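You operate a simulated robot arm through the tools that you are given. There is no shell and no other tool.

The job below is to be done with a simulated robot arm. You get a single attempt, and the scene is never put back.

## Task
Bleed the tyre that the chuck is on, then refill it with nitrogen to about the card's figure.
Fine: it is the red-ringed wheel; bleed under 0.8 bar, open the line tap, fill to within 0.1 bar, shut the tap; leave the chuck on and the other tyres alone. Where these are worked on the way, their far stop is far enough and under half their travel is too little: line tap.

It is judged by the outcome, as a careful person would: the job done as asked, and still so three seconds after it is handed in. It fails if anything else is knocked over, pushed out of place, dropped, spilled or broken.

## Robot
A 6-joint arm with a two-finger parallel gripper, fixed in place. Base frame: the origin is on the floor under the middle of its stand, x ahead of it, y to its left, z up. Readings come in m, degrees, newtons and seconds.
With the tool pointing down near the work surface it reaches from about 0.1 to 0.54 m from the base axis. Its first joint turns from -66.0 to 66.0 degrees. Payload 2.7 kg.
The tool frame sits at the grasp point between the pads (the TCP): z along the fingers, y along the line on which they close. The tips reach 0.023 m beyond it. The gripper opens to 0.094 m. The fingers are 0.038 m wide and 0.01 m thick; the gripper's body (0.054 by 0.096 m) begins 0.039 m behind the TCP.
Orientation is told as [roll, pitch, yaw] about the base's x, y, z axes, in that order, counted from this pose: with the fingers straight down and closing along the base's y, the tool's x points along the base's -x, its y along +y and its z along -z.

## Interface
- The arm moves only by the tool jog_arm. Its argument "moves" is text: rows parted by semicolons, each of 7 numbers parted by spaces: the turn, a rotation vector about the tool's x, y, z in degrees, then the shift along the tool's x, y, z in m, then the finger opening in m, from 0 to 0.094. In form: ax ay az x y z fingers; .... A call has 1 to 20 rows; each row shifts and turns the commanded pose from where the row before left it, along the tool's axes as they then stand. Each row takes 0.2 s and may step no farther than 0.05 m and 8.6 degrees from the row before; otherwise, or with a gripper value out of range, the whole call is refused. A pose out of reach is approached as far as the arm can. The call stops where the force on the tool passes 60 N (or 10 N more than at its start, if that is more) or the arm is blocked; 0.2 s more then pass. Each finger travels about 0.045 m/s and halts on what it meets, pressing with about 33 N; the grip force reading is that of the motor and also rises with nothing between the fingers. The clock runs only during rows and for 0.2 s after the last one: add rows that do not move to give the fingers time. It gives the time, the measured TCP pose, the force on the tool (base axes), the opening and the grip force at its end, in the units of the frame above (readings bear some noise), with the torque about the TCP (base axes, N m) and any sound that the robot's microphone picked up.
- Cameras (640 x 400 px; columns grow to the right, rows downward): "scene" is fixed at [0.0882, -0.4539, 1.3905]; the picture's right is [0.55, -0.83, 0.00], its down [-0.57, -0.38, -0.73] and it looks along [0.60, 0.40, -0.69] (base axes); focal length 214 px, centre (320, 200). "wrist" rides on the gripper at [0.087, 0.016, -0.074] in the tool frame; the picture's right is [-0.18, 0.98, 0.00], its down [-0.58, -0.11, -0.81] and it looks along [-0.79, -0.15, 0.59] (tool axes); focal length 243 px, centre (320, 200). There is no depth. A picture from a camera that has moved, and an enlarged one, comes with that camera's place and axes in the base frame and with its lens.
- snapshot(camera): a new picture of that camera. It takes no simulated time.
- zoom(camera, box): a new picture of the part [left, top, right, bottom] of that camera's present view, enlarged. It takes no simulated time.
- finish_job(): hands the job in; it is judged then, once.

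Places have to be worked out from the pictures, the camera data and where the tool is seen. Open the gripper and draw the arm clear of the work before you hand the job in, unless the task says otherwise.

The tools are called after ">>>" as name(argument=value, ...) on one line, values as JSON. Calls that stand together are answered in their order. jog_arm: Moves the arm, as the interface text tells. Its arguments: {"type":"object","properties":{"moves":{"type":"string"}},"required":["moves"]} The other tools are called the same way: snapshot (camera) takes a picture; zoom (camera, box) takes an enlarged picture of a part of a camera's view; finish_job () hands the job in.

At the start:

```text
time: 0.0
tool_pos: [0.4386, -0.0247, 1.1526]
orientation: [0.0, 0.0, 0.1]
ft_force: [0.5, 0.2, -0.2]
ft_torque: [-0.02, -0.01, -0.01]
gripper_width: 0.0941
grasp_force: 0.0
```

scene: 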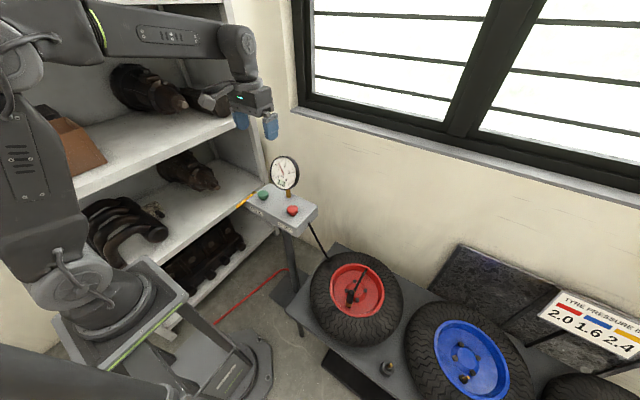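
wrist: 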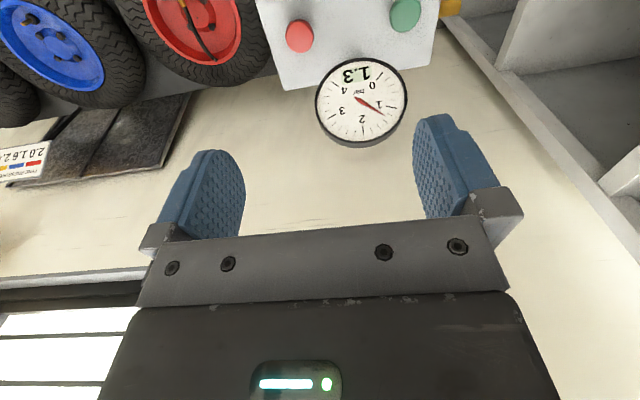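

I start by looking closer at the panel, the gauge, the wheels, and the card before moving anything.

>>> zoom(camera="scene", box=[220, 140, 340, 260])

>>> zoom(camera="scene", box=[280, 240, 440, 400])

>>> zoom(camera="scene", box=[520, 270, 640, 370])

>>> zoom(camera="wrist", box=[240, 0, 480, 150])

>>> zoom(camera="wrist", box=[0, 0, 260, 200])

```text
3.33 times, centred on (280, 200) of scene
camera zoom: at [0.0882, -0.4539, 1.3905], right [0.55, -0.83, 0.0], down [-0.57, -0.38, -0.73], along [0.6, 0.4, -0.69], focal length 715 px, centre (453, 200)
```

zoom: 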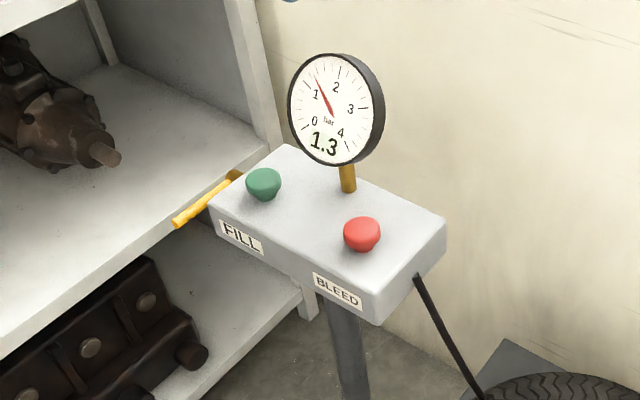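

```text
2.50 times, centred on (360, 320) of scene
camera zoom: at [0.0882, -0.4539, 1.3905], right [0.55, -0.83, 0.0], down [-0.57, -0.38, -0.73], along [0.6, 0.4, -0.69], focal length 536 px, centre (220, -100)
```

zoom: 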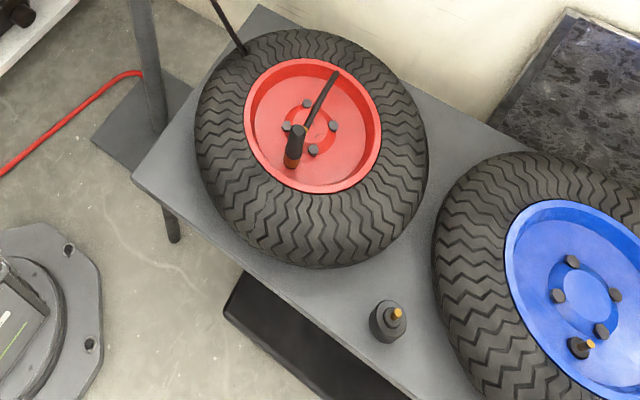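

```text
4.00 times, centred on (580, 320) of scene
camera zoom: at [0.0882, -0.4539, 1.3905], right [0.55, -0.83, 0.0], down [-0.57, -0.38, -0.73], along [0.6, 0.4, -0.69], focal length 858 px, centre (-720, -280)
```

zoom: 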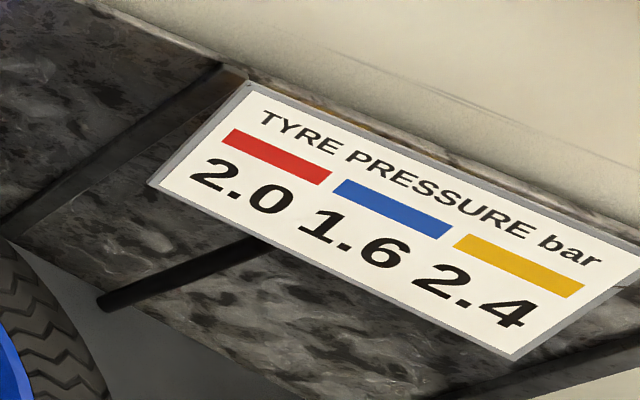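

```text
2.67 times, centred on (360, 75) of wrist
camera zoom: at [0.3523, -0.0091, 1.2274], right [0.18, 0.98, 0.0], down [0.58, -0.11, 0.81], along [0.79, -0.15, -0.59], focal length 647 px, centre (213, 533)
```

zoom: 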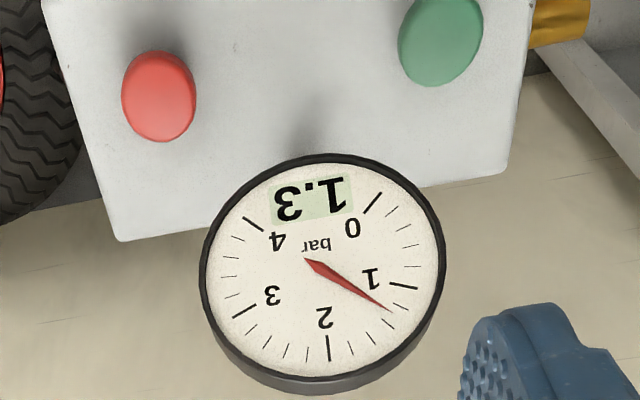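

```text
2.00 times, centred on (130, 100) of wrist
camera zoom: at [0.3523, -0.0091, 1.2274], right [0.18, 0.98, 0.0], down [0.58, -0.11, 0.81], along [0.79, -0.15, -0.59], focal length 485 px, centre (700, 400)
```

zoom: 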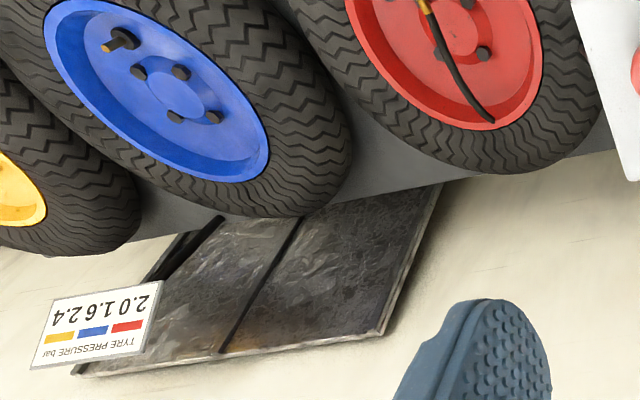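

The card gives 2.0 bar for the red wheel, and the gauge reads 1.3. I place BLEED (red) near (0.49, -0.06, 0.815) and FILL (green) near (0.49, 0.085, 0.82), with the yellow tap lever at the box's +y end. I back the arm off a bit, closing the fingers as it goes, to view the tap with the wrist camera.

>>> jog_arm(moves="0 0 0 0.04 0.03 0.0 0.06; 0 0 0 0.04 0.03 0.03 0.03; 0 0 0 0.03 0.03 0.03 0.0; 0 0 0 0 0 0.03 0; 0 0 0 0 0 0 0; 0 0 0 0 0 0 0")

>>> snapshot(camera="wrist")

>>> snapshot(camera="scene")

```text
refused: row 2 steps farther than a row can; nothing moved
```

```text
taken
camera wrist: at [0.3523, -0.0091, 1.2274], right [0.18, 0.98, 0.0], down [0.58, -0.11, 0.81], along [0.79, -0.15, -0.59], focal length 243 px, centre (320, 200)
```

wrist: 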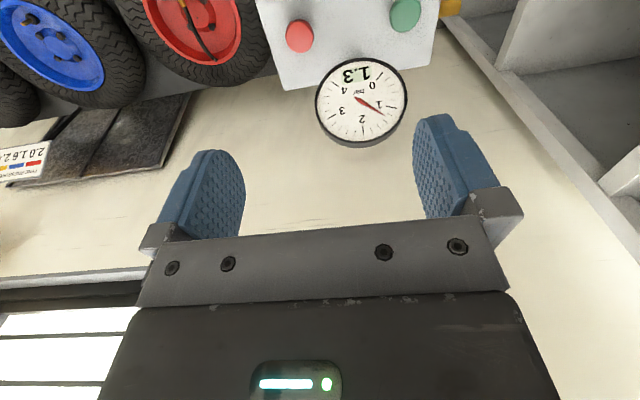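

```text
taken
```

scene: 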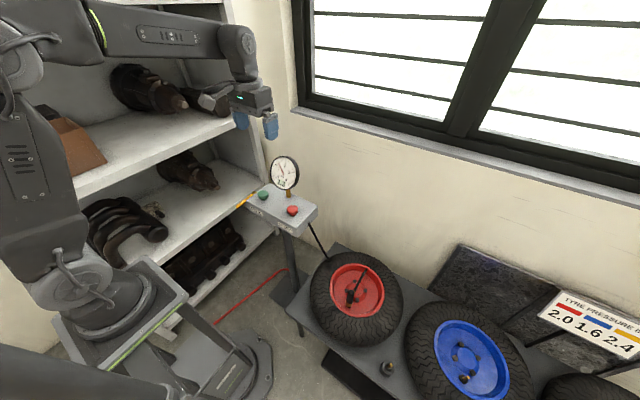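

The call was refused because row 2 was longer than 0.05 m, so nothing moved. I repeat the same move in smaller steps.

>>> jog_arm(moves="0 0 0 0.03 0.02 0.01 0.06; 0 0 0 0.03 0.02 0.02 0.03; 0 0 0 0.03 0.02 0.02 0.0; 0 0 0 0.02 0.02 0.03 0; 0 0 0 0 0 0 0; 0 0 0 0 0 0 0")

>>> snapshot(camera="wrist")

>>> snapshot(camera="scene")

```text
time: 1.4
tool_pos: [0.3286, 0.0542, 1.0729]
orientation: [0.1, 0.0, -0.1]
ft_force: [0.0, 0.3, -1.1]
ft_torque: [-0.02, 0.02, -0.01]
gripper_width: 0.0
grasp_force: 30.6
```

```text
taken
camera wrist: at [0.2422, 0.0708, 1.1484], right [0.18, 0.98, 0.0], down [0.58, -0.11, 0.81], along [0.79, -0.15, -0.59], focal length 243 px, centre (320, 200)
```

wrist: 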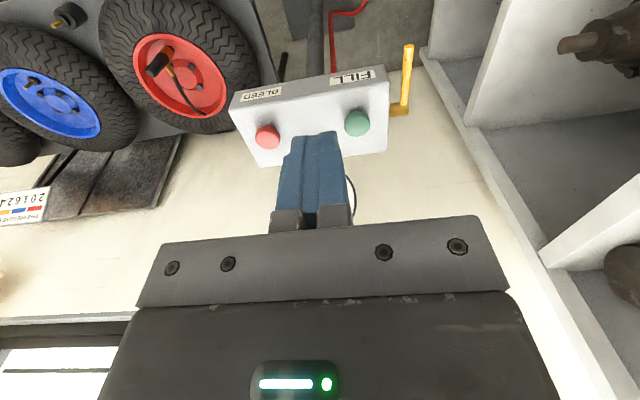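

```text
taken
```

scene: 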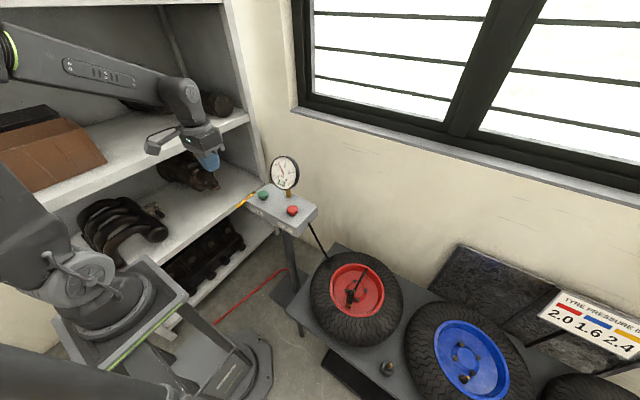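

>>> zoom(camera="wrist", box=[220, 20, 460, 170])

>>> zoom(camera="scene", box=[228, 170, 276, 215])

```text
2.67 times, centred on (340, 95) of wrist
camera zoom: at [0.2422, 0.0708, 1.1484], right [0.18, 0.98, 0.0], down [0.58, -0.11, 0.81], along [0.79, -0.15, -0.59], focal length 647 px, centre (267, 480)
```

zoom: 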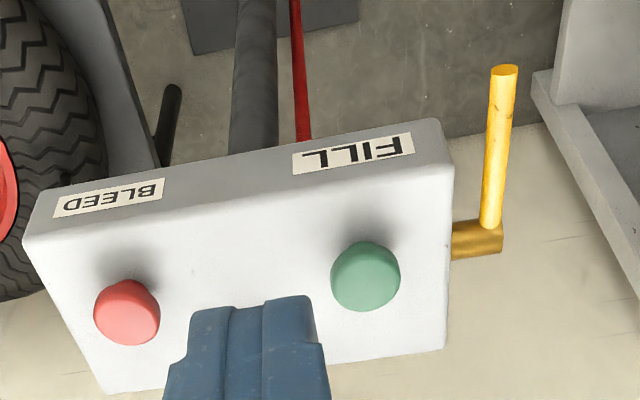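

```text
8.89 times, centred on (252, 192) of scene
camera zoom: at [0.0882, -0.4539, 1.3905], right [0.55, -0.83, 0.0], down [-0.57, -0.38, -0.73], along [0.6, 0.4, -0.69], focal length 1906 px, centre (924, 267)
```

zoom: 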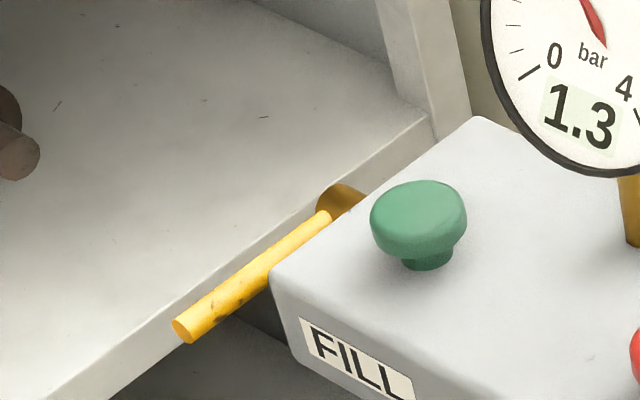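

The tap lever is a rod about 0.09 m long lying horizontal. It points toward the robot from about (0.50, 0.168, 0.768) to a tip at (0.411, 0.168, 0.763), on a stub along y. I check the shelf clearance next to it.

>>> zoom(camera="wrist", box=[380, 0, 640, 180])

>>> zoom(camera="scene", box=[100, 60, 300, 280])

```text
2.22 times, centred on (510, 90) of wrist
camera zoom: at [0.2422, 0.0708, 1.1484], right [0.18, 0.98, 0.0], down [0.58, -0.11, 0.81], along [0.79, -0.15, -0.59], focal length 539 px, centre (-102, 444)
```

zoom: 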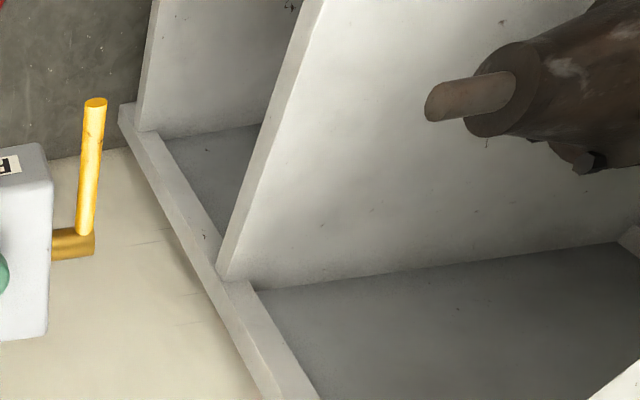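

```text
1.82 times, centred on (200, 170) of scene
camera zoom: at [0.0882, -0.4539, 1.3905], right [0.55, -0.83, 0.0], down [-0.57, -0.38, -0.73], along [0.6, 0.4, -0.69], focal length 390 px, centre (538, 254)
```

zoom: 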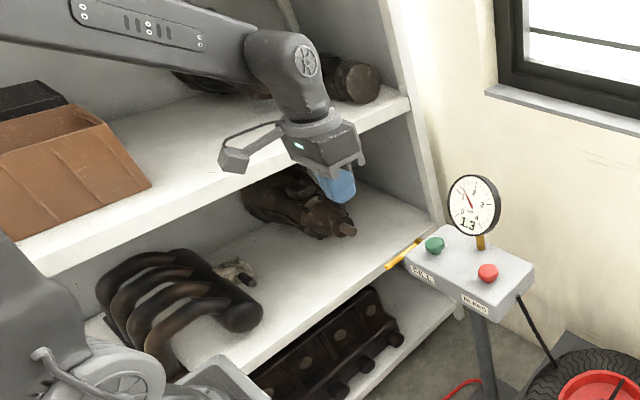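

The shelf front is about 0.25 m clear of the lever, so it isn't in the way. Next I go to a hover over the BLEED button at about (0.490, -0.065), staying in front of the gauge.

>>> jog_arm(moves="0 0 0 -0.032 -0.024 0.02 0; 0 0 0 -0.032 -0.024 0.02 0; 0 0 0 -0.032 -0.024 0.02 0; 0 0 0 -0.032 -0.024 0.02 0; 0 0 0 -0.031 -0.023 0.02 0; 0 0 0 0 0 0.04 0; 0 0 0 0 0 0.02 0; 0 0 0 0 0 0 0")

>>> snapshot(camera="wrist")

>>> snapshot(camera="scene")

```text
time: 3.2
tool_pos: [0.4882, -0.0649, 0.9112]
orientation: [0.1, 0.0, 0.0]
ft_force: [0.7, -0.6, -0.1]
ft_torque: [-0.01, -0.02, -0.03]
gripper_width: 0.0001
grasp_force: 33.2
```

```text
taken
camera wrist: at [0.4017, -0.0479, 0.9863], right [0.18, 0.98, 0.0], down [0.58, -0.11, 0.81], along [0.79, -0.15, -0.59], focal length 243 px, centre (320, 200)
```

wrist: 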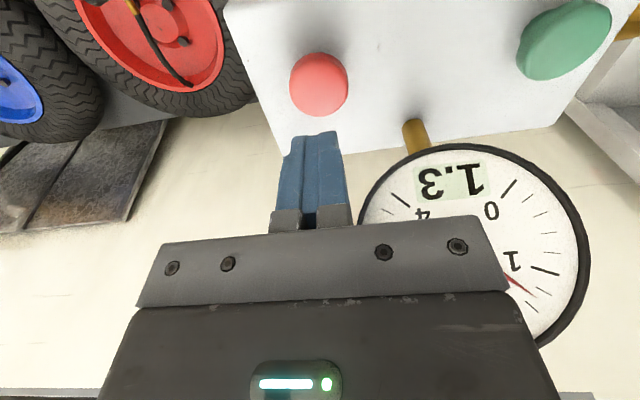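

```text
taken
```

scene: 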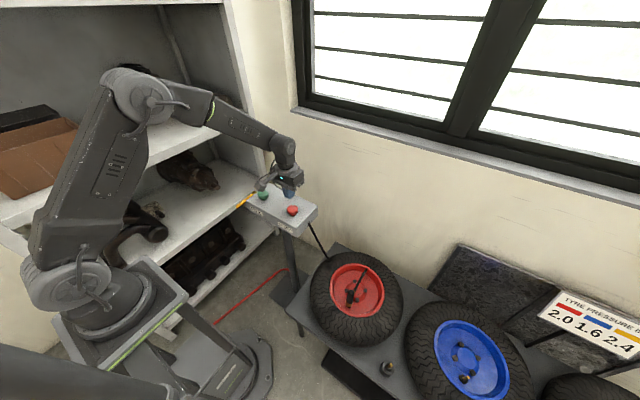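

The finger tip is centred over the red button, and the gauge readout shows in the wrist view. I drop 4 cm to near contact and look again.

>>> jog_arm(moves="0 0 0 -0.001 0 0.025 0; 0 0 0 0 0 0.015 0")

>>> snapshot(camera="wrist")

>>> zoom(camera="scene", box=[240, 140, 340, 230])

```text
time: 3.8
tool_pos: [0.4889, -0.0632, 0.8721]
orientation: [0.0, -0.1, -0.1]
ft_force: [0.5, 0.5, 0.0]
ft_torque: [-0.01, -0.03, 0.01]
gripper_width: 0.0003
grasp_force: 33.1
```

```text
taken
camera wrist: at [0.4025, -0.0476, 0.9471], right [0.18, 0.98, 0.0], down [0.58, -0.11, 0.81], along [0.79, -0.15, -0.59], focal length 243 px, centre (320, 200)
```

wrist: 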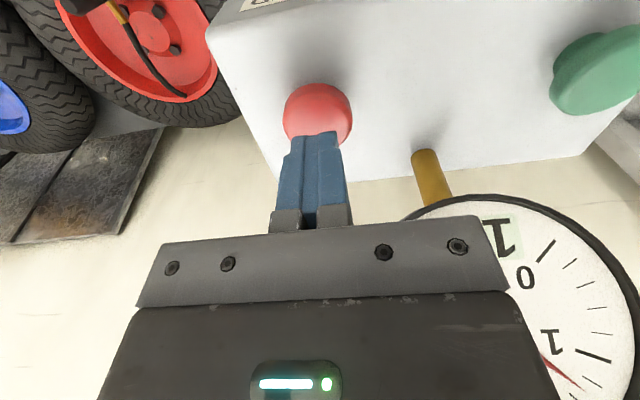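

```text
4.44 times, centred on (290, 185) of scene
camera zoom: at [0.0882, -0.4539, 1.3905], right [0.55, -0.83, 0.0], down [-0.57, -0.38, -0.73], along [0.6, 0.4, -0.69], focal length 953 px, centre (453, 267)
```

zoom: 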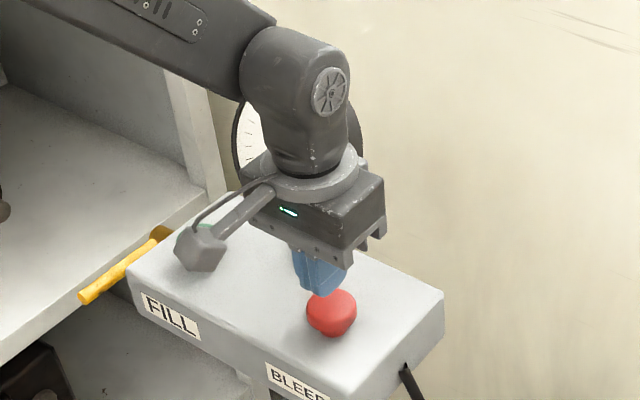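

The tip is at about z=0.849, just above the button, and the needle still shows at the lower right of the wrist view. I go down in small steps to find contact by force.

>>> jog_arm(moves="0 0 0 0 0 0.008 0; 0 0 0 0 0 0.006 0")

>>> snapshot(camera="wrist")

```text
time: 4.3
tool_pos: [0.4892, -0.0631, 0.8704]
orientation: [0.0, -0.3, 0.3]
ft_force: [-21.7, 2.8, 15.9]
ft_torque: [0.14, -1.77, 0.46]
gripper_width: 0.0
grasp_force: 33.0
stopped in row 2: the force on the tool passed its limit at 73 N (the readings are from after the stop); the commanded pose is now the measured one
```

```text
taken
camera wrist: at [0.4024, -0.0481, 0.9459], right [0.18, 0.98, 0.0], down [0.58, -0.11, 0.81], along [0.8, -0.14, -0.59], focal length 243 px, centre (320, 200)
```

wrist: 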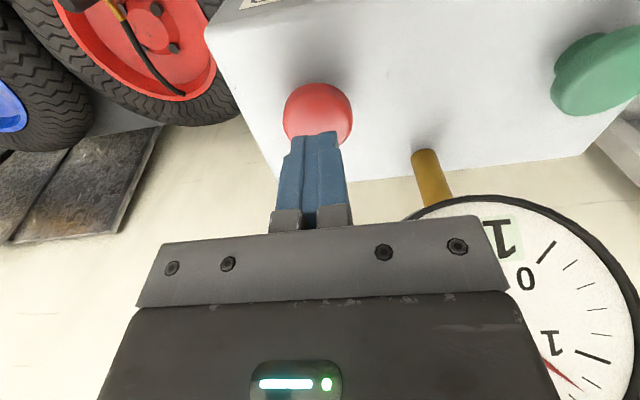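

The stop at 73 N came with force along -x and +z and a torque about y. That puts the contact roughly 5–8 cm above the TCP, so the gripper body is touching the gauge rather than the button. I back straight off, up and toward the robot, and inspect.

>>> jog_arm(moves="0 0 0 0.01 0 -0.008 0; 0 0 0 0.02 0 -0.02 0; 0 0 0 0.03 0 -0.03 0; 0 0 0 0.03 0 -0.03 0")

>>> snapshot(camera="wrist")

>>> zoom(camera="scene", box=[240, 140, 340, 230])

```text
time: 5.3
tool_pos: [0.4002, -0.0646, 0.956]
orientation: [0.0, -0.3, 0.1]
ft_force: [-0.6, -0.2, 0.4]
ft_torque: [-0.01, -0.02, 0.01]
gripper_width: 0.0002
grasp_force: 32.9
```

```text
taken
camera wrist: at [0.3128, -0.0491, 1.0299], right [0.18, 0.98, 0.0], down [0.58, -0.11, 0.81], along [0.8, -0.15, -0.59], focal length 243 px, centre (320, 200)
```

wrist: 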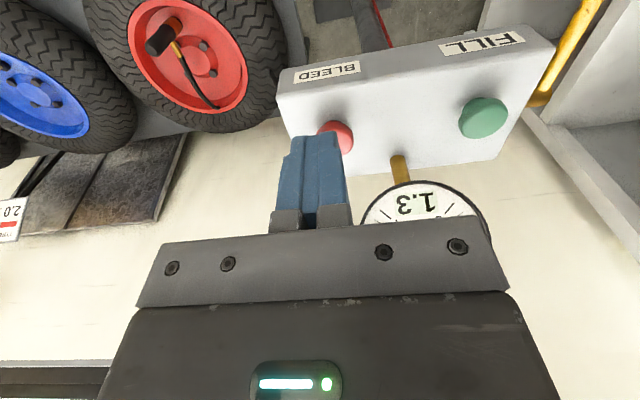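

```text
4.44 times, centred on (290, 185) of scene
camera zoom: at [0.0882, -0.4539, 1.3905], right [0.55, -0.83, 0.0], down [-0.57, -0.38, -0.73], along [0.6, 0.4, -0.69], focal length 953 px, centre (453, 267)
```

zoom: 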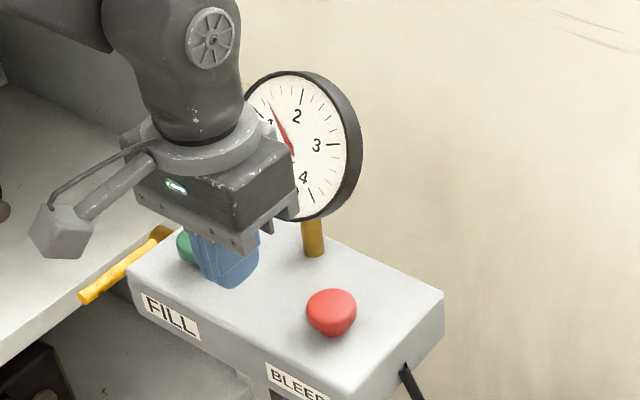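

The gauge is still upright and reads 1.3, so no harm done. The contact force direction matches the gauge's tilted face, so a straight-down press puts the gripper too close to it. I tilt the tool about 35° so the fingers point forward and down and the body leans back.

>>> jog_arm(moves="0 -7 0 0 0 0 0; 0 -7 0 0 0 0 0; 0 -7 0 0 0 0 0; 0 -7 0 0 0 0 0; 0 -7 0 0 0 0 0; 0 0 0 0 0 0 0")

>>> snapshot(camera="wrist")

>>> snapshot(camera="scene")

```text
time: 6.7
tool_pos: [0.3999, -0.0646, 0.9564]
orientation: [0.2, -33.9, 0.2]
ft_force: [-0.1, 0.0, -0.3]
ft_torque: [-0.01, 0.02, 0.03]
gripper_width: 0.0002
grasp_force: 33.4
```

```text
taken
camera wrist: at [0.2862, -0.0493, 0.9712], right [0.15, 0.98, 0.1], down [0.04, -0.11, 0.99], along [0.99, -0.14, -0.05], focal length 243 px, centre (320, 200)
```

wrist: 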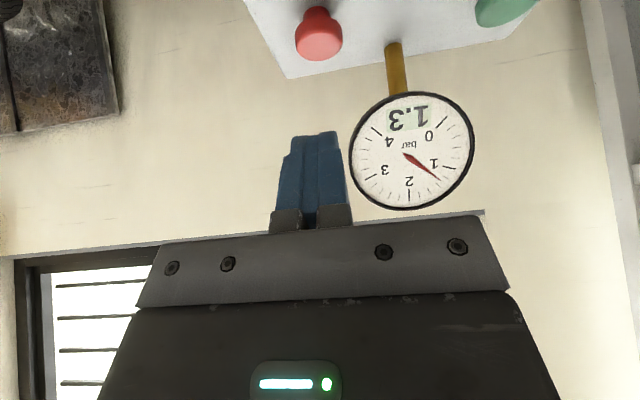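

```text
taken
```

scene: 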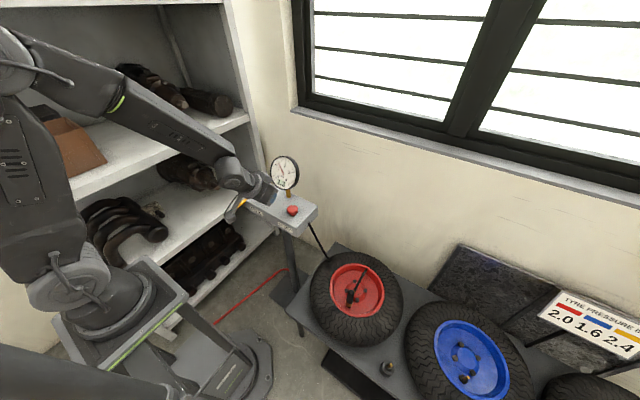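

The tilt works. I re-estimate the gauge centre at about (0.548, 0.012, 0.92) and the button top at z≈0.835. I move along the tool axis to a hover just above the red button.

>>> jog_arm(moves="0 0 0 -0.0094 0 0.0277 0; 0 0 0 -0.0094 0 0.0277 0; 0 0 0 -0.0094 0 0.0277 0; 0 0 0 -0.0092 0 0.0277 0; 0 0 0 0 0 0 0")

>>> snapshot(camera="wrist")

>>> zoom(camera="scene", box=[240, 140, 340, 230])

```text
time: 7.9
tool_pos: [0.4934, -0.0631, 0.8876]
orientation: [-0.1, -35.5, 0.2]
ft_force: [-0.1, -0.4, 0.0]
ft_torque: [0.0, 0.03, -0.01]
gripper_width: 0.0
grasp_force: 32.8
```

```text
taken
camera wrist: at [0.3804, -0.0481, 0.8998], right [0.15, 0.98, 0.11], down [0.01, -0.11, 0.99], along [0.99, -0.15, -0.02], focal length 243 px, centre (320, 200)
```

wrist: 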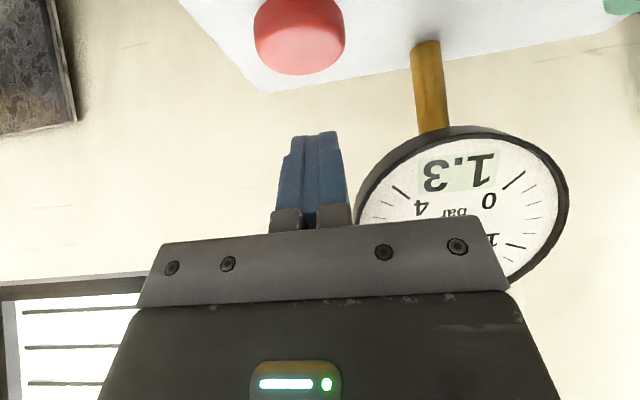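

```text
4.44 times, centred on (290, 185) of scene
camera zoom: at [0.0882, -0.4539, 1.3905], right [0.55, -0.83, 0.0], down [-0.57, -0.38, -0.73], along [0.6, 0.4, -0.69], focal length 953 px, centre (453, 267)
```

zoom: 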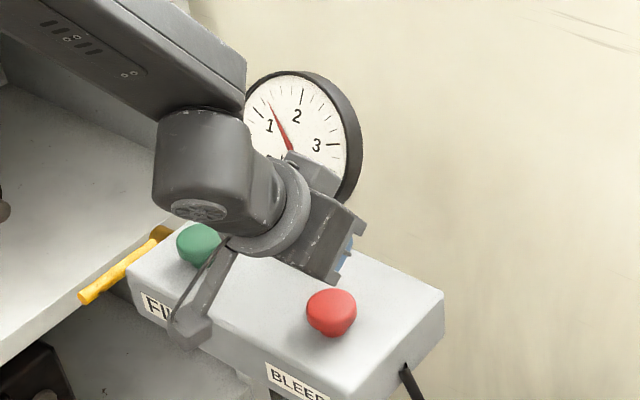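

>>> zoom(camera="scene", box=[265, 150, 325, 220])

```text
5.71 times, centred on (295, 185) of scene
camera zoom: at [0.0882, -0.4539, 1.3905], right [0.55, -0.83, 0.0], down [-0.57, -0.38, -0.73], along [0.6, 0.4, -0.69], focal length 1226 px, centre (463, 286)
```

zoom: 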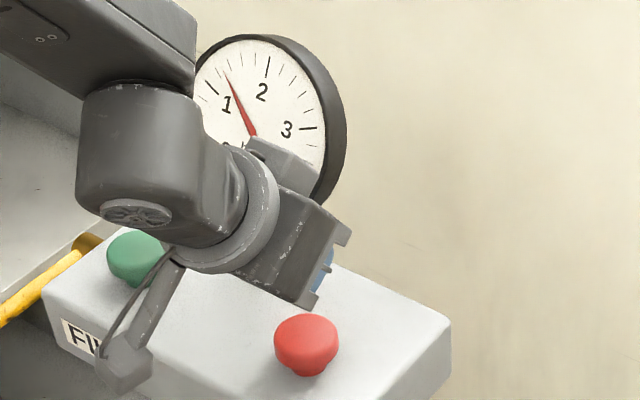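

The part facing the gauge is a block on the gripper, which now clears it by a couple of cm thanks to the tilt. I lower vertically, drifting back slightly, to just above the button.

>>> jog_arm(moves="0 0 0 0.0102 0 0.0075 0; 0 0 0 0.0035 0 0.0049 0")

>>> zoom(camera="scene", box=[265, 150, 325, 220])

>>> snapshot(camera="wrist")

```text
time: 8.5
tool_pos: [0.4898, -0.0634, 0.8705]
orientation: [0.0, -35.5, 0.2]
ft_force: [-1.1, 0.0, -0.2]
ft_torque: [0.01, -0.01, 0.0]
gripper_width: 0.0001
grasp_force: 33.0
```

```text
5.71 times, centred on (295, 185) of scene
camera zoom: at [0.0882, -0.4539, 1.3905], right [0.55, -0.83, 0.0], down [-0.57, -0.38, -0.73], along [0.6, 0.4, -0.69], focal length 1226 px, centre (463, 286)
```

zoom: 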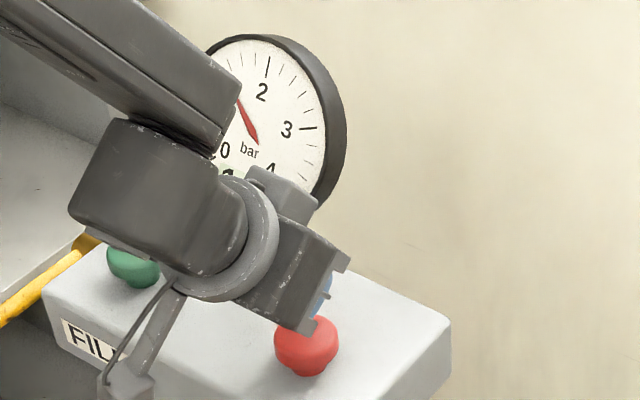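

```text
taken
camera wrist: at [0.377, -0.0484, 0.8816], right [0.15, 0.98, 0.11], down [0.01, -0.11, 0.99], along [0.99, -0.14, -0.02], focal length 243 px, centre (320, 200)
```

wrist: 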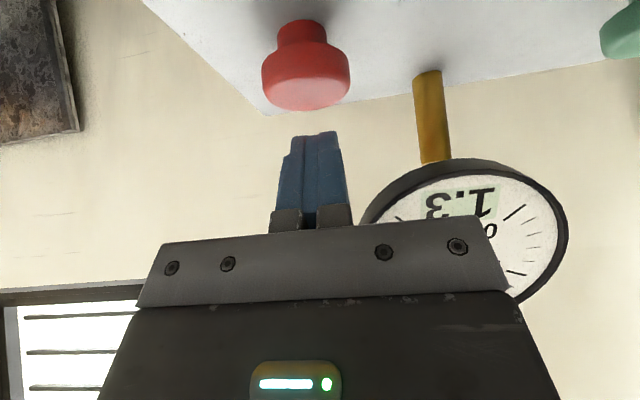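

About 1.2 cm of gap remains between tip and cap. I step down a further 8 mm and then 4 mm, watching the force.

>>> jog_arm(moves="0 0 0 0.0046 0 0.0065 0; 0 0 0 0.0023 0 0.0033 0")

>>> snapshot(camera="wrist")

```text
time: 9.1
tool_pos: [0.4905, -0.0643, 0.8585]
orientation: [-0.1, -35.5, 0.4]
ft_force: [-0.8, -0.2, 1.4]
ft_torque: [0.03, 0.01, 0.02]
gripper_width: 0.0
grasp_force: 33.6
```

```text
taken
camera wrist: at [0.3769, -0.0483, 0.8699], right [0.15, 0.98, 0.11], down [0.01, -0.11, 0.99], along [0.99, -0.14, -0.02], focal length 243 px, centre (320, 200)
```

wrist: 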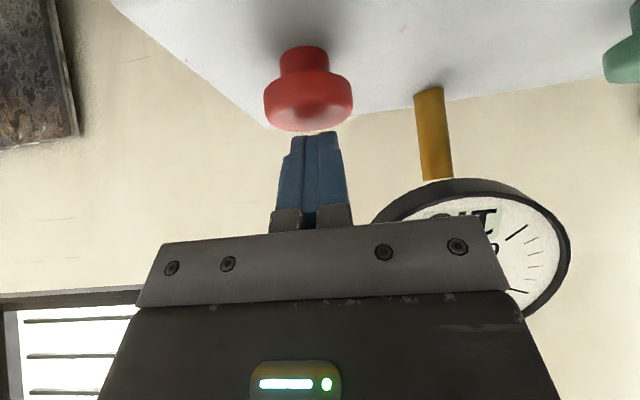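

The tip shadow on the cap shows it is about to touch. I press down in 3–4 mm steps, then check the force and gauge.

>>> jog_arm(moves="0 0 0 0.0023 0 0.0033 0")

>>> zoom(camera="scene", box=[265, 150, 325, 220])

>>> zoom(camera="wrist", box=[240, 20, 580, 230])

```text
time: 9.5
tool_pos: [0.4901, -0.064, 0.8541]
orientation: [0.0, -35.5, 0.3]
ft_force: [-1.0, 0.0, 1.9]
ft_torque: [-0.01, 0.02, -0.02]
gripper_width: 0.0
grasp_force: 33.1
```

```text
5.71 times, centred on (295, 185) of scene
camera zoom: at [0.0881, -0.4539, 1.3905], right [0.55, -0.83, 0.0], down [-0.57, -0.38, -0.73], along [0.6, 0.4, -0.69], focal length 1226 px, centre (463, 286)
```

zoom: 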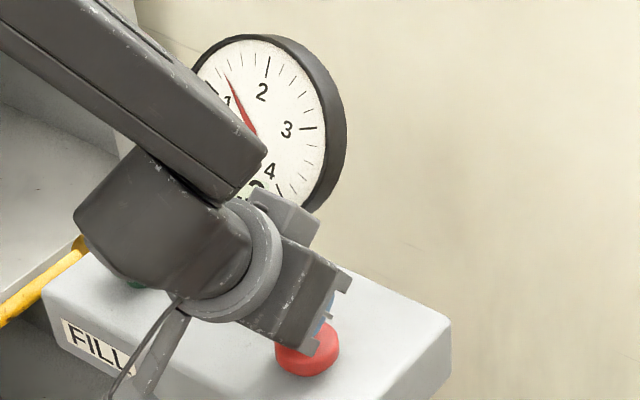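

```text
1.88 times, centred on (410, 125) of wrist
camera zoom: at [0.3771, -0.0483, 0.8657], right [0.15, 0.98, 0.11], down [0.01, -0.11, 0.99], along [0.99, -0.15, -0.02], focal length 457 px, centre (151, 341)
```

zoom: 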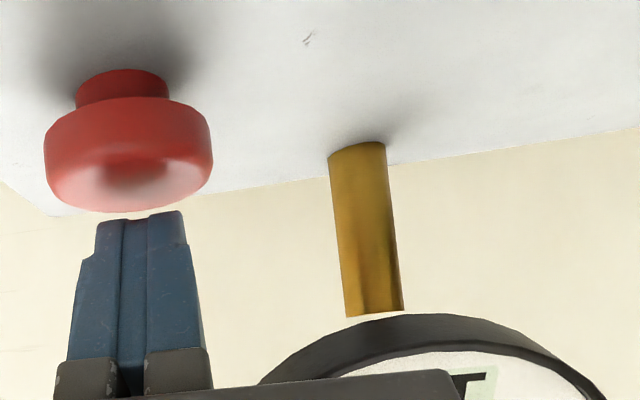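

The finger still looks about 1 cm from the cap's top centre and the force stays near zero, so the button isn't pressed yet. I continue down in small steps.

>>> jog_arm(moves="0 0 0 0.0023 0 0.0033 0; 0 0 0 0.0012 0 0.0016 0")

>>> zoom(camera="scene", box=[265, 150, 325, 220])

>>> zoom(camera="wrist", box=[240, 20, 580, 230])

```text
time: 10.1
tool_pos: [0.4911, -0.063, 0.8484]
orientation: [0.1, -35.5, 0.1]
ft_force: [-0.1, -0.8, 3.6]
ft_torque: [0.01, 0.01, 0.04]
gripper_width: 0.0002
grasp_force: 33.0
```

```text
5.71 times, centred on (295, 185) of scene
camera zoom: at [0.0881, -0.4539, 1.3905], right [0.55, -0.83, 0.0], down [-0.57, -0.38, -0.73], along [0.6, 0.4, -0.69], focal length 1226 px, centre (463, 286)
```

zoom: 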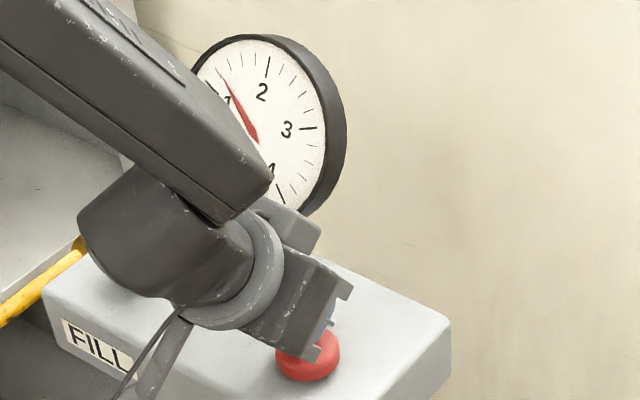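

```text
1.88 times, centred on (410, 125) of wrist
camera zoom: at [0.3773, -0.0485, 0.8596], right [0.15, 0.98, 0.11], down [0.01, -0.11, 0.99], along [0.99, -0.15, -0.02], focal length 457 px, centre (151, 341)
```

zoom: 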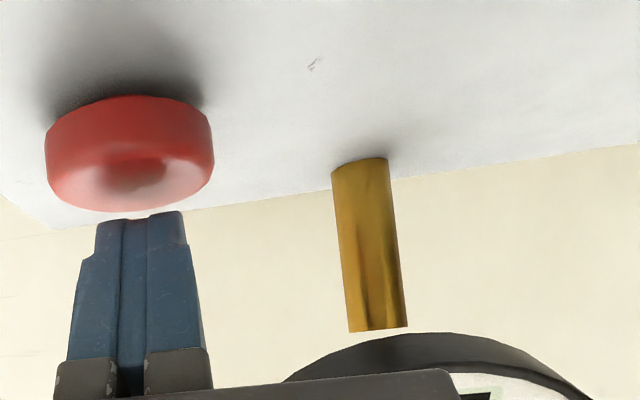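

The cap's stem has disappeared and the force rose to 3.6 N, so the button is going down and the needle looks slightly lower. I check the needle closely before holding.

>>> zoom(camera="scene", box=[280, 153, 302, 180])

>>> jog_arm(moves="0 0 0 0 0 0 0")

>>> zoom(camera="scene", box=[280, 153, 302, 180])

```text
14.81 times, centred on (291, 166) of scene
camera zoom: at [0.0881, -0.4539, 1.3905], right [0.55, -0.83, 0.0], down [-0.57, -0.38, -0.73], along [0.6, 0.4, -0.69], focal length 3177 px, centre (750, 696)
```

zoom: 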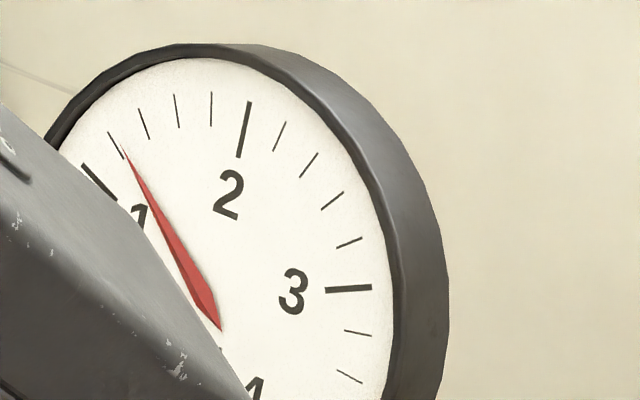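

```text
time: 10.5
tool_pos: [0.4903, -0.0639, 0.8483]
orientation: [0.0, -35.4, 0.2]
ft_force: [1.6, -0.9, 4.5]
ft_torque: [-0.03, -0.01, 0.02]
gripper_width: 0.0
grasp_force: 33.0
```

```text
14.81 times, centred on (291, 166) of scene
camera zoom: at [0.0881, -0.454, 1.3905], right [0.55, -0.83, 0.0], down [-0.57, -0.38, -0.73], along [0.6, 0.4, -0.69], focal length 3177 px, centre (750, 696)
```

zoom: 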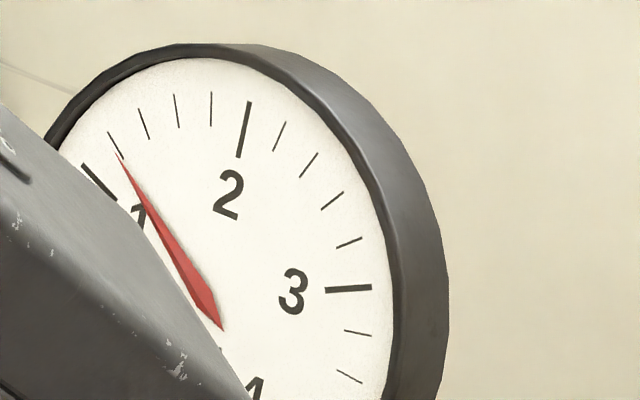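

Each tick is 0.2 bar. The needle dropped from about 1.22 to 1.18 in 0.4 s, so bleeding runs at roughly 0.1 bar/s. I hold for about 2 s more.

>>> jog_arm(moves="0 0 0 0 0 0 0; 0 0 0 0 0 0 0; 0 0 0 0 0 0 0; 0 0 0 0 0 0 0; 0 0 0 0 0 0 0; 0 0 0 0 0 0 0; 0 0 0 0 0 0 0; 0 0 0 0 0 0 0; 0 0 0 0 0 0 0")

>>> zoom(camera="scene", box=[280, 153, 302, 180])

>>> snapshot(camera="wrist")

```text
time: 12.5
tool_pos: [0.49, -0.0636, 0.8475]
orientation: [-0.1, -35.5, 0.2]
ft_force: [1.0, -2.0, 4.3]
ft_torque: [-0.02, 0.01, 0.02]
gripper_width: 0.0
grasp_force: 33.4
```

```text
14.81 times, centred on (291, 166) of scene
camera zoom: at [0.0881, -0.454, 1.3905], right [0.55, -0.83, 0.0], down [-0.57, -0.38, -0.73], along [0.6, 0.4, -0.69], focal length 3177 px, centre (750, 696)
```

zoom: 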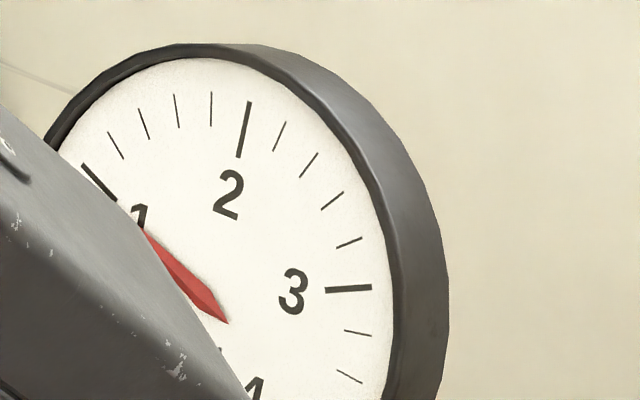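

```text
taken
camera wrist: at [0.3771, -0.0484, 0.8595], right [0.15, 0.98, 0.11], down [0.01, -0.11, 0.99], along [0.99, -0.15, -0.02], focal length 243 px, centre (320, 200)
```

wrist: 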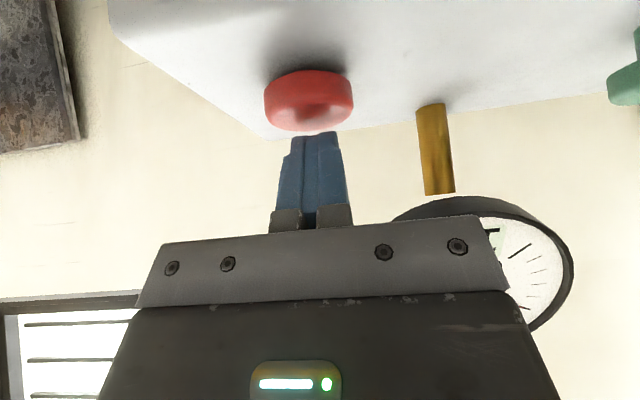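

The needle is now near 1.0, so the rate is about 0.09 bar/s. I hold about 4 s more to bring it to roughly 0.65.

>>> jog_arm(moves="0 0 0 0 0 0 0; 0 0 0 0 0 0 0; 0 0 0 0 0 0 0; 0 0 0 0 0 0 0; 0 0 0 0 0 0 0; 0 0 0 0 0 0 0; 0 0 0 0 0 0 0; 0 0 0 0 0 0 0; 0 0 0 0 0 0 0; 0 0 0 0 0 0 0; 0 0 0 0 0 0 0; 0 0 0 0 0 0 0; 0 0 0 0 0 0 0; 0 0 0 0 0 0 0; 0 0 0 0 0 0 0; 0 0 0 0 0 0 0; 0 0 0 0 0 0 0; 0 0 0 0 0 0 0")

>>> zoom(camera="scene", box=[280, 153, 302, 180])

>>> zoom(camera="wrist", box=[400, 190, 600, 340])

```text
time: 16.3
tool_pos: [0.4892, -0.0629, 0.8479]
orientation: [0.1, -35.5, 0.2]
ft_force: [-0.5, -0.8, 3.7]
ft_torque: [0.01, 0.02, 0.0]
gripper_width: 0.0
grasp_force: 33.2
```

```text
14.81 times, centred on (291, 166) of scene
camera zoom: at [0.0881, -0.4539, 1.3905], right [0.55, -0.83, 0.0], down [-0.57, -0.38, -0.73], along [0.6, 0.4, -0.69], focal length 3177 px, centre (750, 696)
```

zoom: 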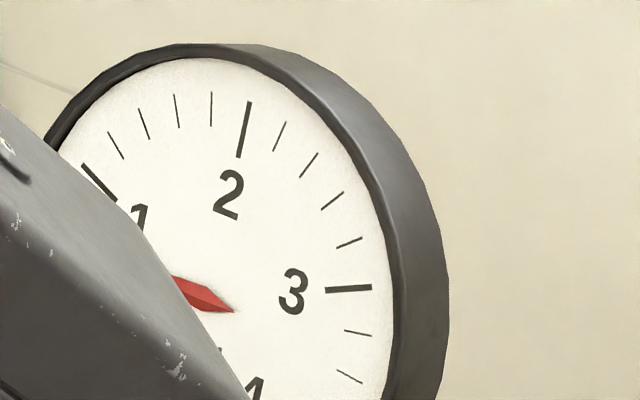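

```text
2.67 times, centred on (500, 265) of wrist
camera zoom: at [0.3771, -0.0484, 0.8595], right [0.15, 0.98, 0.11], down [0.01, -0.11, 0.99], along [0.99, -0.15, -0.02], focal length 647 px, centre (-160, 27)
```

zoom: 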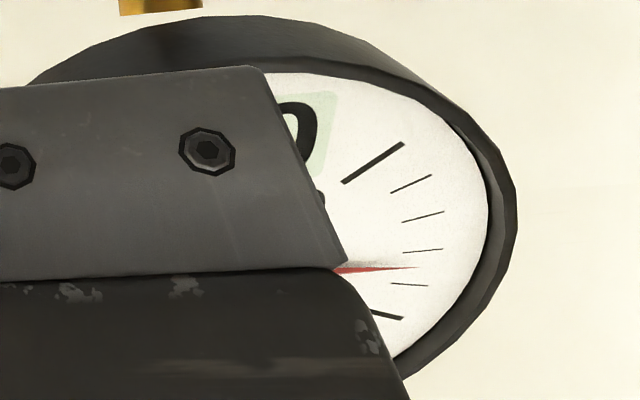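

In the wrist view the needle sits at about 0.68, with "0." on the readout, which is under 0.8. I hold briefly for margin, then back off along the tool axis.

>>> jog_arm(moves="0 0 0 0 0 0 0; 0 0 0 0 0 0 0; 0 0 0 -0.006 0 -0.008 0; 0 0 0 0 0 -0.03 0; 0 0 0 0 0 -0.04 0; 0 0 0 0 0 -0.04 0; 0 0 0 0 0 0 0")

>>> snapshot(camera="wrist")

>>> zoom(camera="scene", box=[240, 140, 340, 230])

```text
time: 17.9
tool_pos: [0.426, -0.0649, 0.95]
orientation: [0.0, -35.4, 0.1]
ft_force: [0.8, 0.4, 0.3]
ft_torque: [-0.02, -0.02, 0.03]
gripper_width: 0.0
grasp_force: 33.0
```

```text
taken
camera wrist: at [0.3134, -0.049, 0.9614], right [0.15, 0.98, 0.11], down [0.01, -0.11, 0.99], along [0.99, -0.14, -0.02], focal length 243 px, centre (320, 200)
```

wrist: 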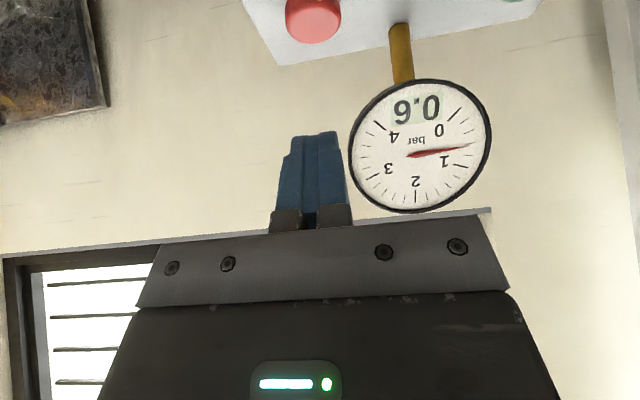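

```text
4.44 times, centred on (290, 185) of scene
camera zoom: at [0.0882, -0.4539, 1.3905], right [0.55, -0.83, 0.0], down [-0.57, -0.38, -0.73], along [0.6, 0.4, -0.69], focal length 953 px, centre (453, 267)
```

zoom: 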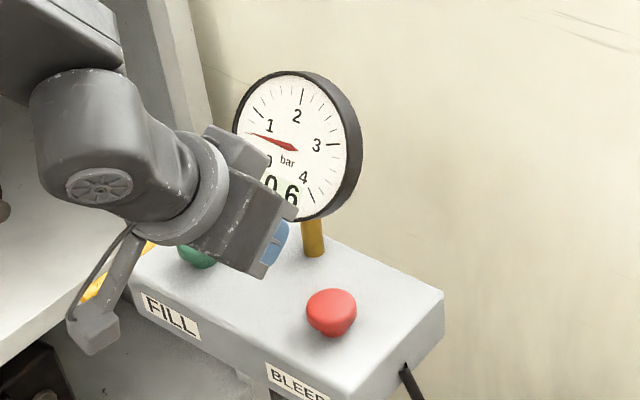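

The gauge shows 0.6 bar, so the bleed is done and the button has popped back. I retreat, untilt, and shift to +y for a close look at the tap, to work out which way it swings.

>>> jog_arm(moves="0 0 0 0 0 -0.04 0; 0 7.08 0 0 0.04 0 0; 0 7.08 0 0 0.04 0 0; 0 7.08 0 0 0.04 0 0; 0 7.08 0 0 0.04 0 0; 0 7.08 0 0 0.04 0 0; 0 0 0 0.02 0 0.04 0; 0 0 0 0.02 0 0.04 0; 0 0 0 0 0 0 0")

>>> snapshot(camera="wrist")

>>> zoom(camera="wrist", box=[300, 30, 460, 150])

```text
time: 19.9
tool_pos: [0.3622, 0.1359, 0.9004]
orientation: [-0.1, 0.0, 0.1]
ft_force: [-0.2, 0.4, -0.5]
ft_torque: [0.0, -0.02, 0.01]
gripper_width: 0.0003
grasp_force: 33.3
```

```text
taken
camera wrist: at [0.2764, 0.152, 0.9755], right [0.18, 0.98, 0.0], down [0.58, -0.11, 0.81], along [0.79, -0.15, -0.59], focal length 243 px, centre (320, 200)
```

wrist: 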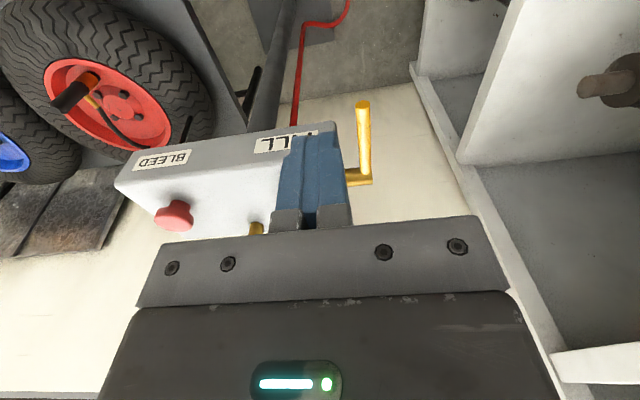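

```text
3.33 times, centred on (380, 90) of wrist
camera zoom: at [0.2764, 0.152, 0.9755], right [0.18, 0.98, 0.0], down [0.58, -0.11, 0.81], along [0.79, -0.15, -0.59], focal length 809 px, centre (120, 567)
```

zoom: 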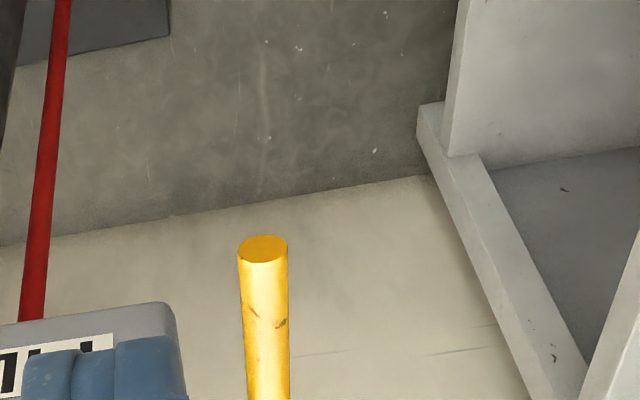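

>>> zoom(camera="wrist", box=[310, 90, 420, 200])

>>> zoom(camera="scene", box=[235, 180, 275, 215])

```text
3.64 times, centred on (365, 145) of wrist
camera zoom: at [0.2764, 0.152, 0.9755], right [0.18, 0.98, 0.0], down [0.58, -0.11, 0.81], along [0.79, -0.15, -0.59], focal length 882 px, centre (156, 400)
```

zoom: 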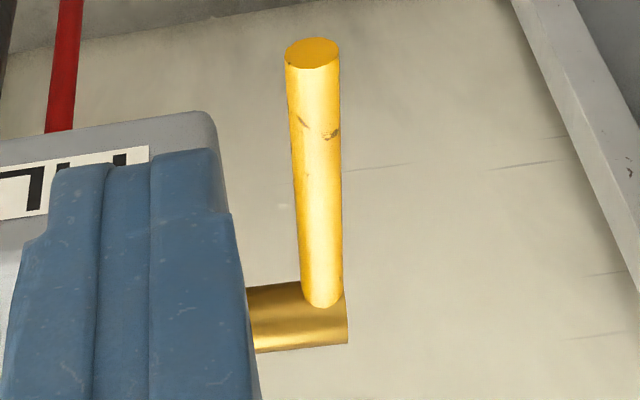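

```text
11.43 times, centred on (255, 198) of scene
camera zoom: at [0.0882, -0.4539, 1.3905], right [0.55, -0.83, 0.0], down [-0.57, -0.38, -0.73], along [0.6, 0.4, -0.69], focal length 2451 px, centre (1063, 229)
```

zoom: 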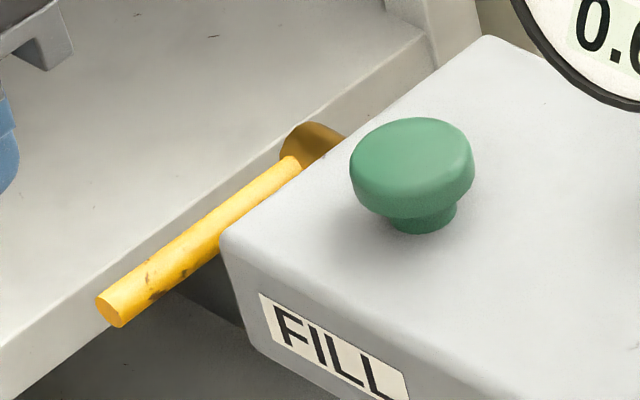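

The stub is a spindle along y with the lever set radially in it, so the lever swings in the x–z plane about roughly (0.512, ·, 0.768). I open the fingers to 0.034 and hover above the lever's end, centred on y=0.168.

>>> jog_arm(moves="0 0 0 -0.029 0.016 0 0.034; 0 0 0 -0.029 0.016 0 0.034; 0 0 0 0 0 0.04 0.034; 0 0 0 0 0 0.03 0.034; 0 0 0 0 0 0 0.034")

>>> snapshot(camera="wrist")

>>> zoom(camera="scene", box=[220, 160, 290, 220])

```text
time: 21.1
tool_pos: [0.4193, 0.1665, 0.8298]
orientation: [0.0, -0.1, 0.2]
ft_force: [-0.7, 0.5, 0.4]
ft_torque: [0.03, -0.01, 0.0]
gripper_width: 0.034
grasp_force: 0.0
```

```text
taken
camera wrist: at [0.3336, 0.1838, 0.906], right [0.18, 0.98, 0.0], down [0.58, -0.11, 0.81], along [0.79, -0.15, -0.59], focal length 243 px, centre (320, 200)
```

wrist: 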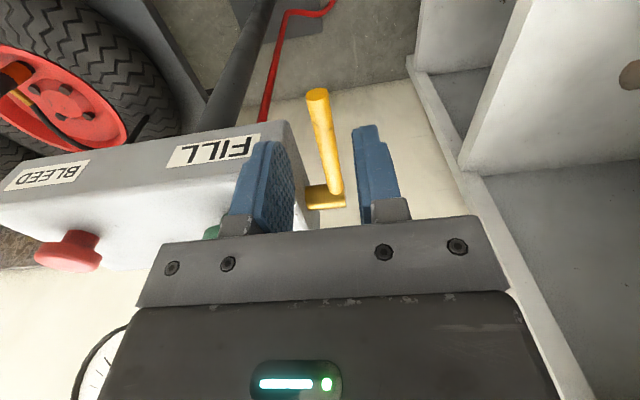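

```text
6.67 times, centred on (255, 190) of scene
camera zoom: at [0.0882, -0.4539, 1.3905], right [0.55, -0.83, 0.0], down [-0.57, -0.38, -0.73], along [0.6, 0.4, -0.69], focal length 1430 px, centre (753, 267)
```

zoom: 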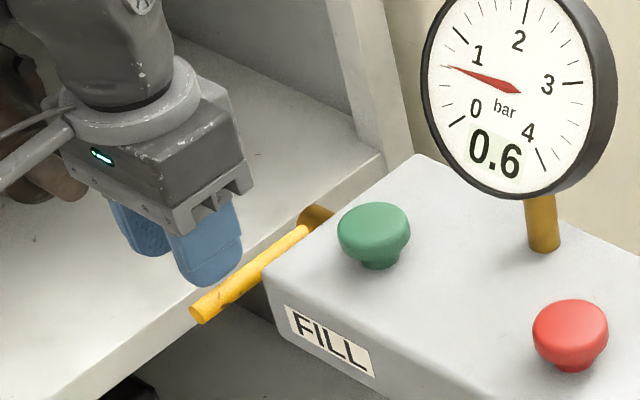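

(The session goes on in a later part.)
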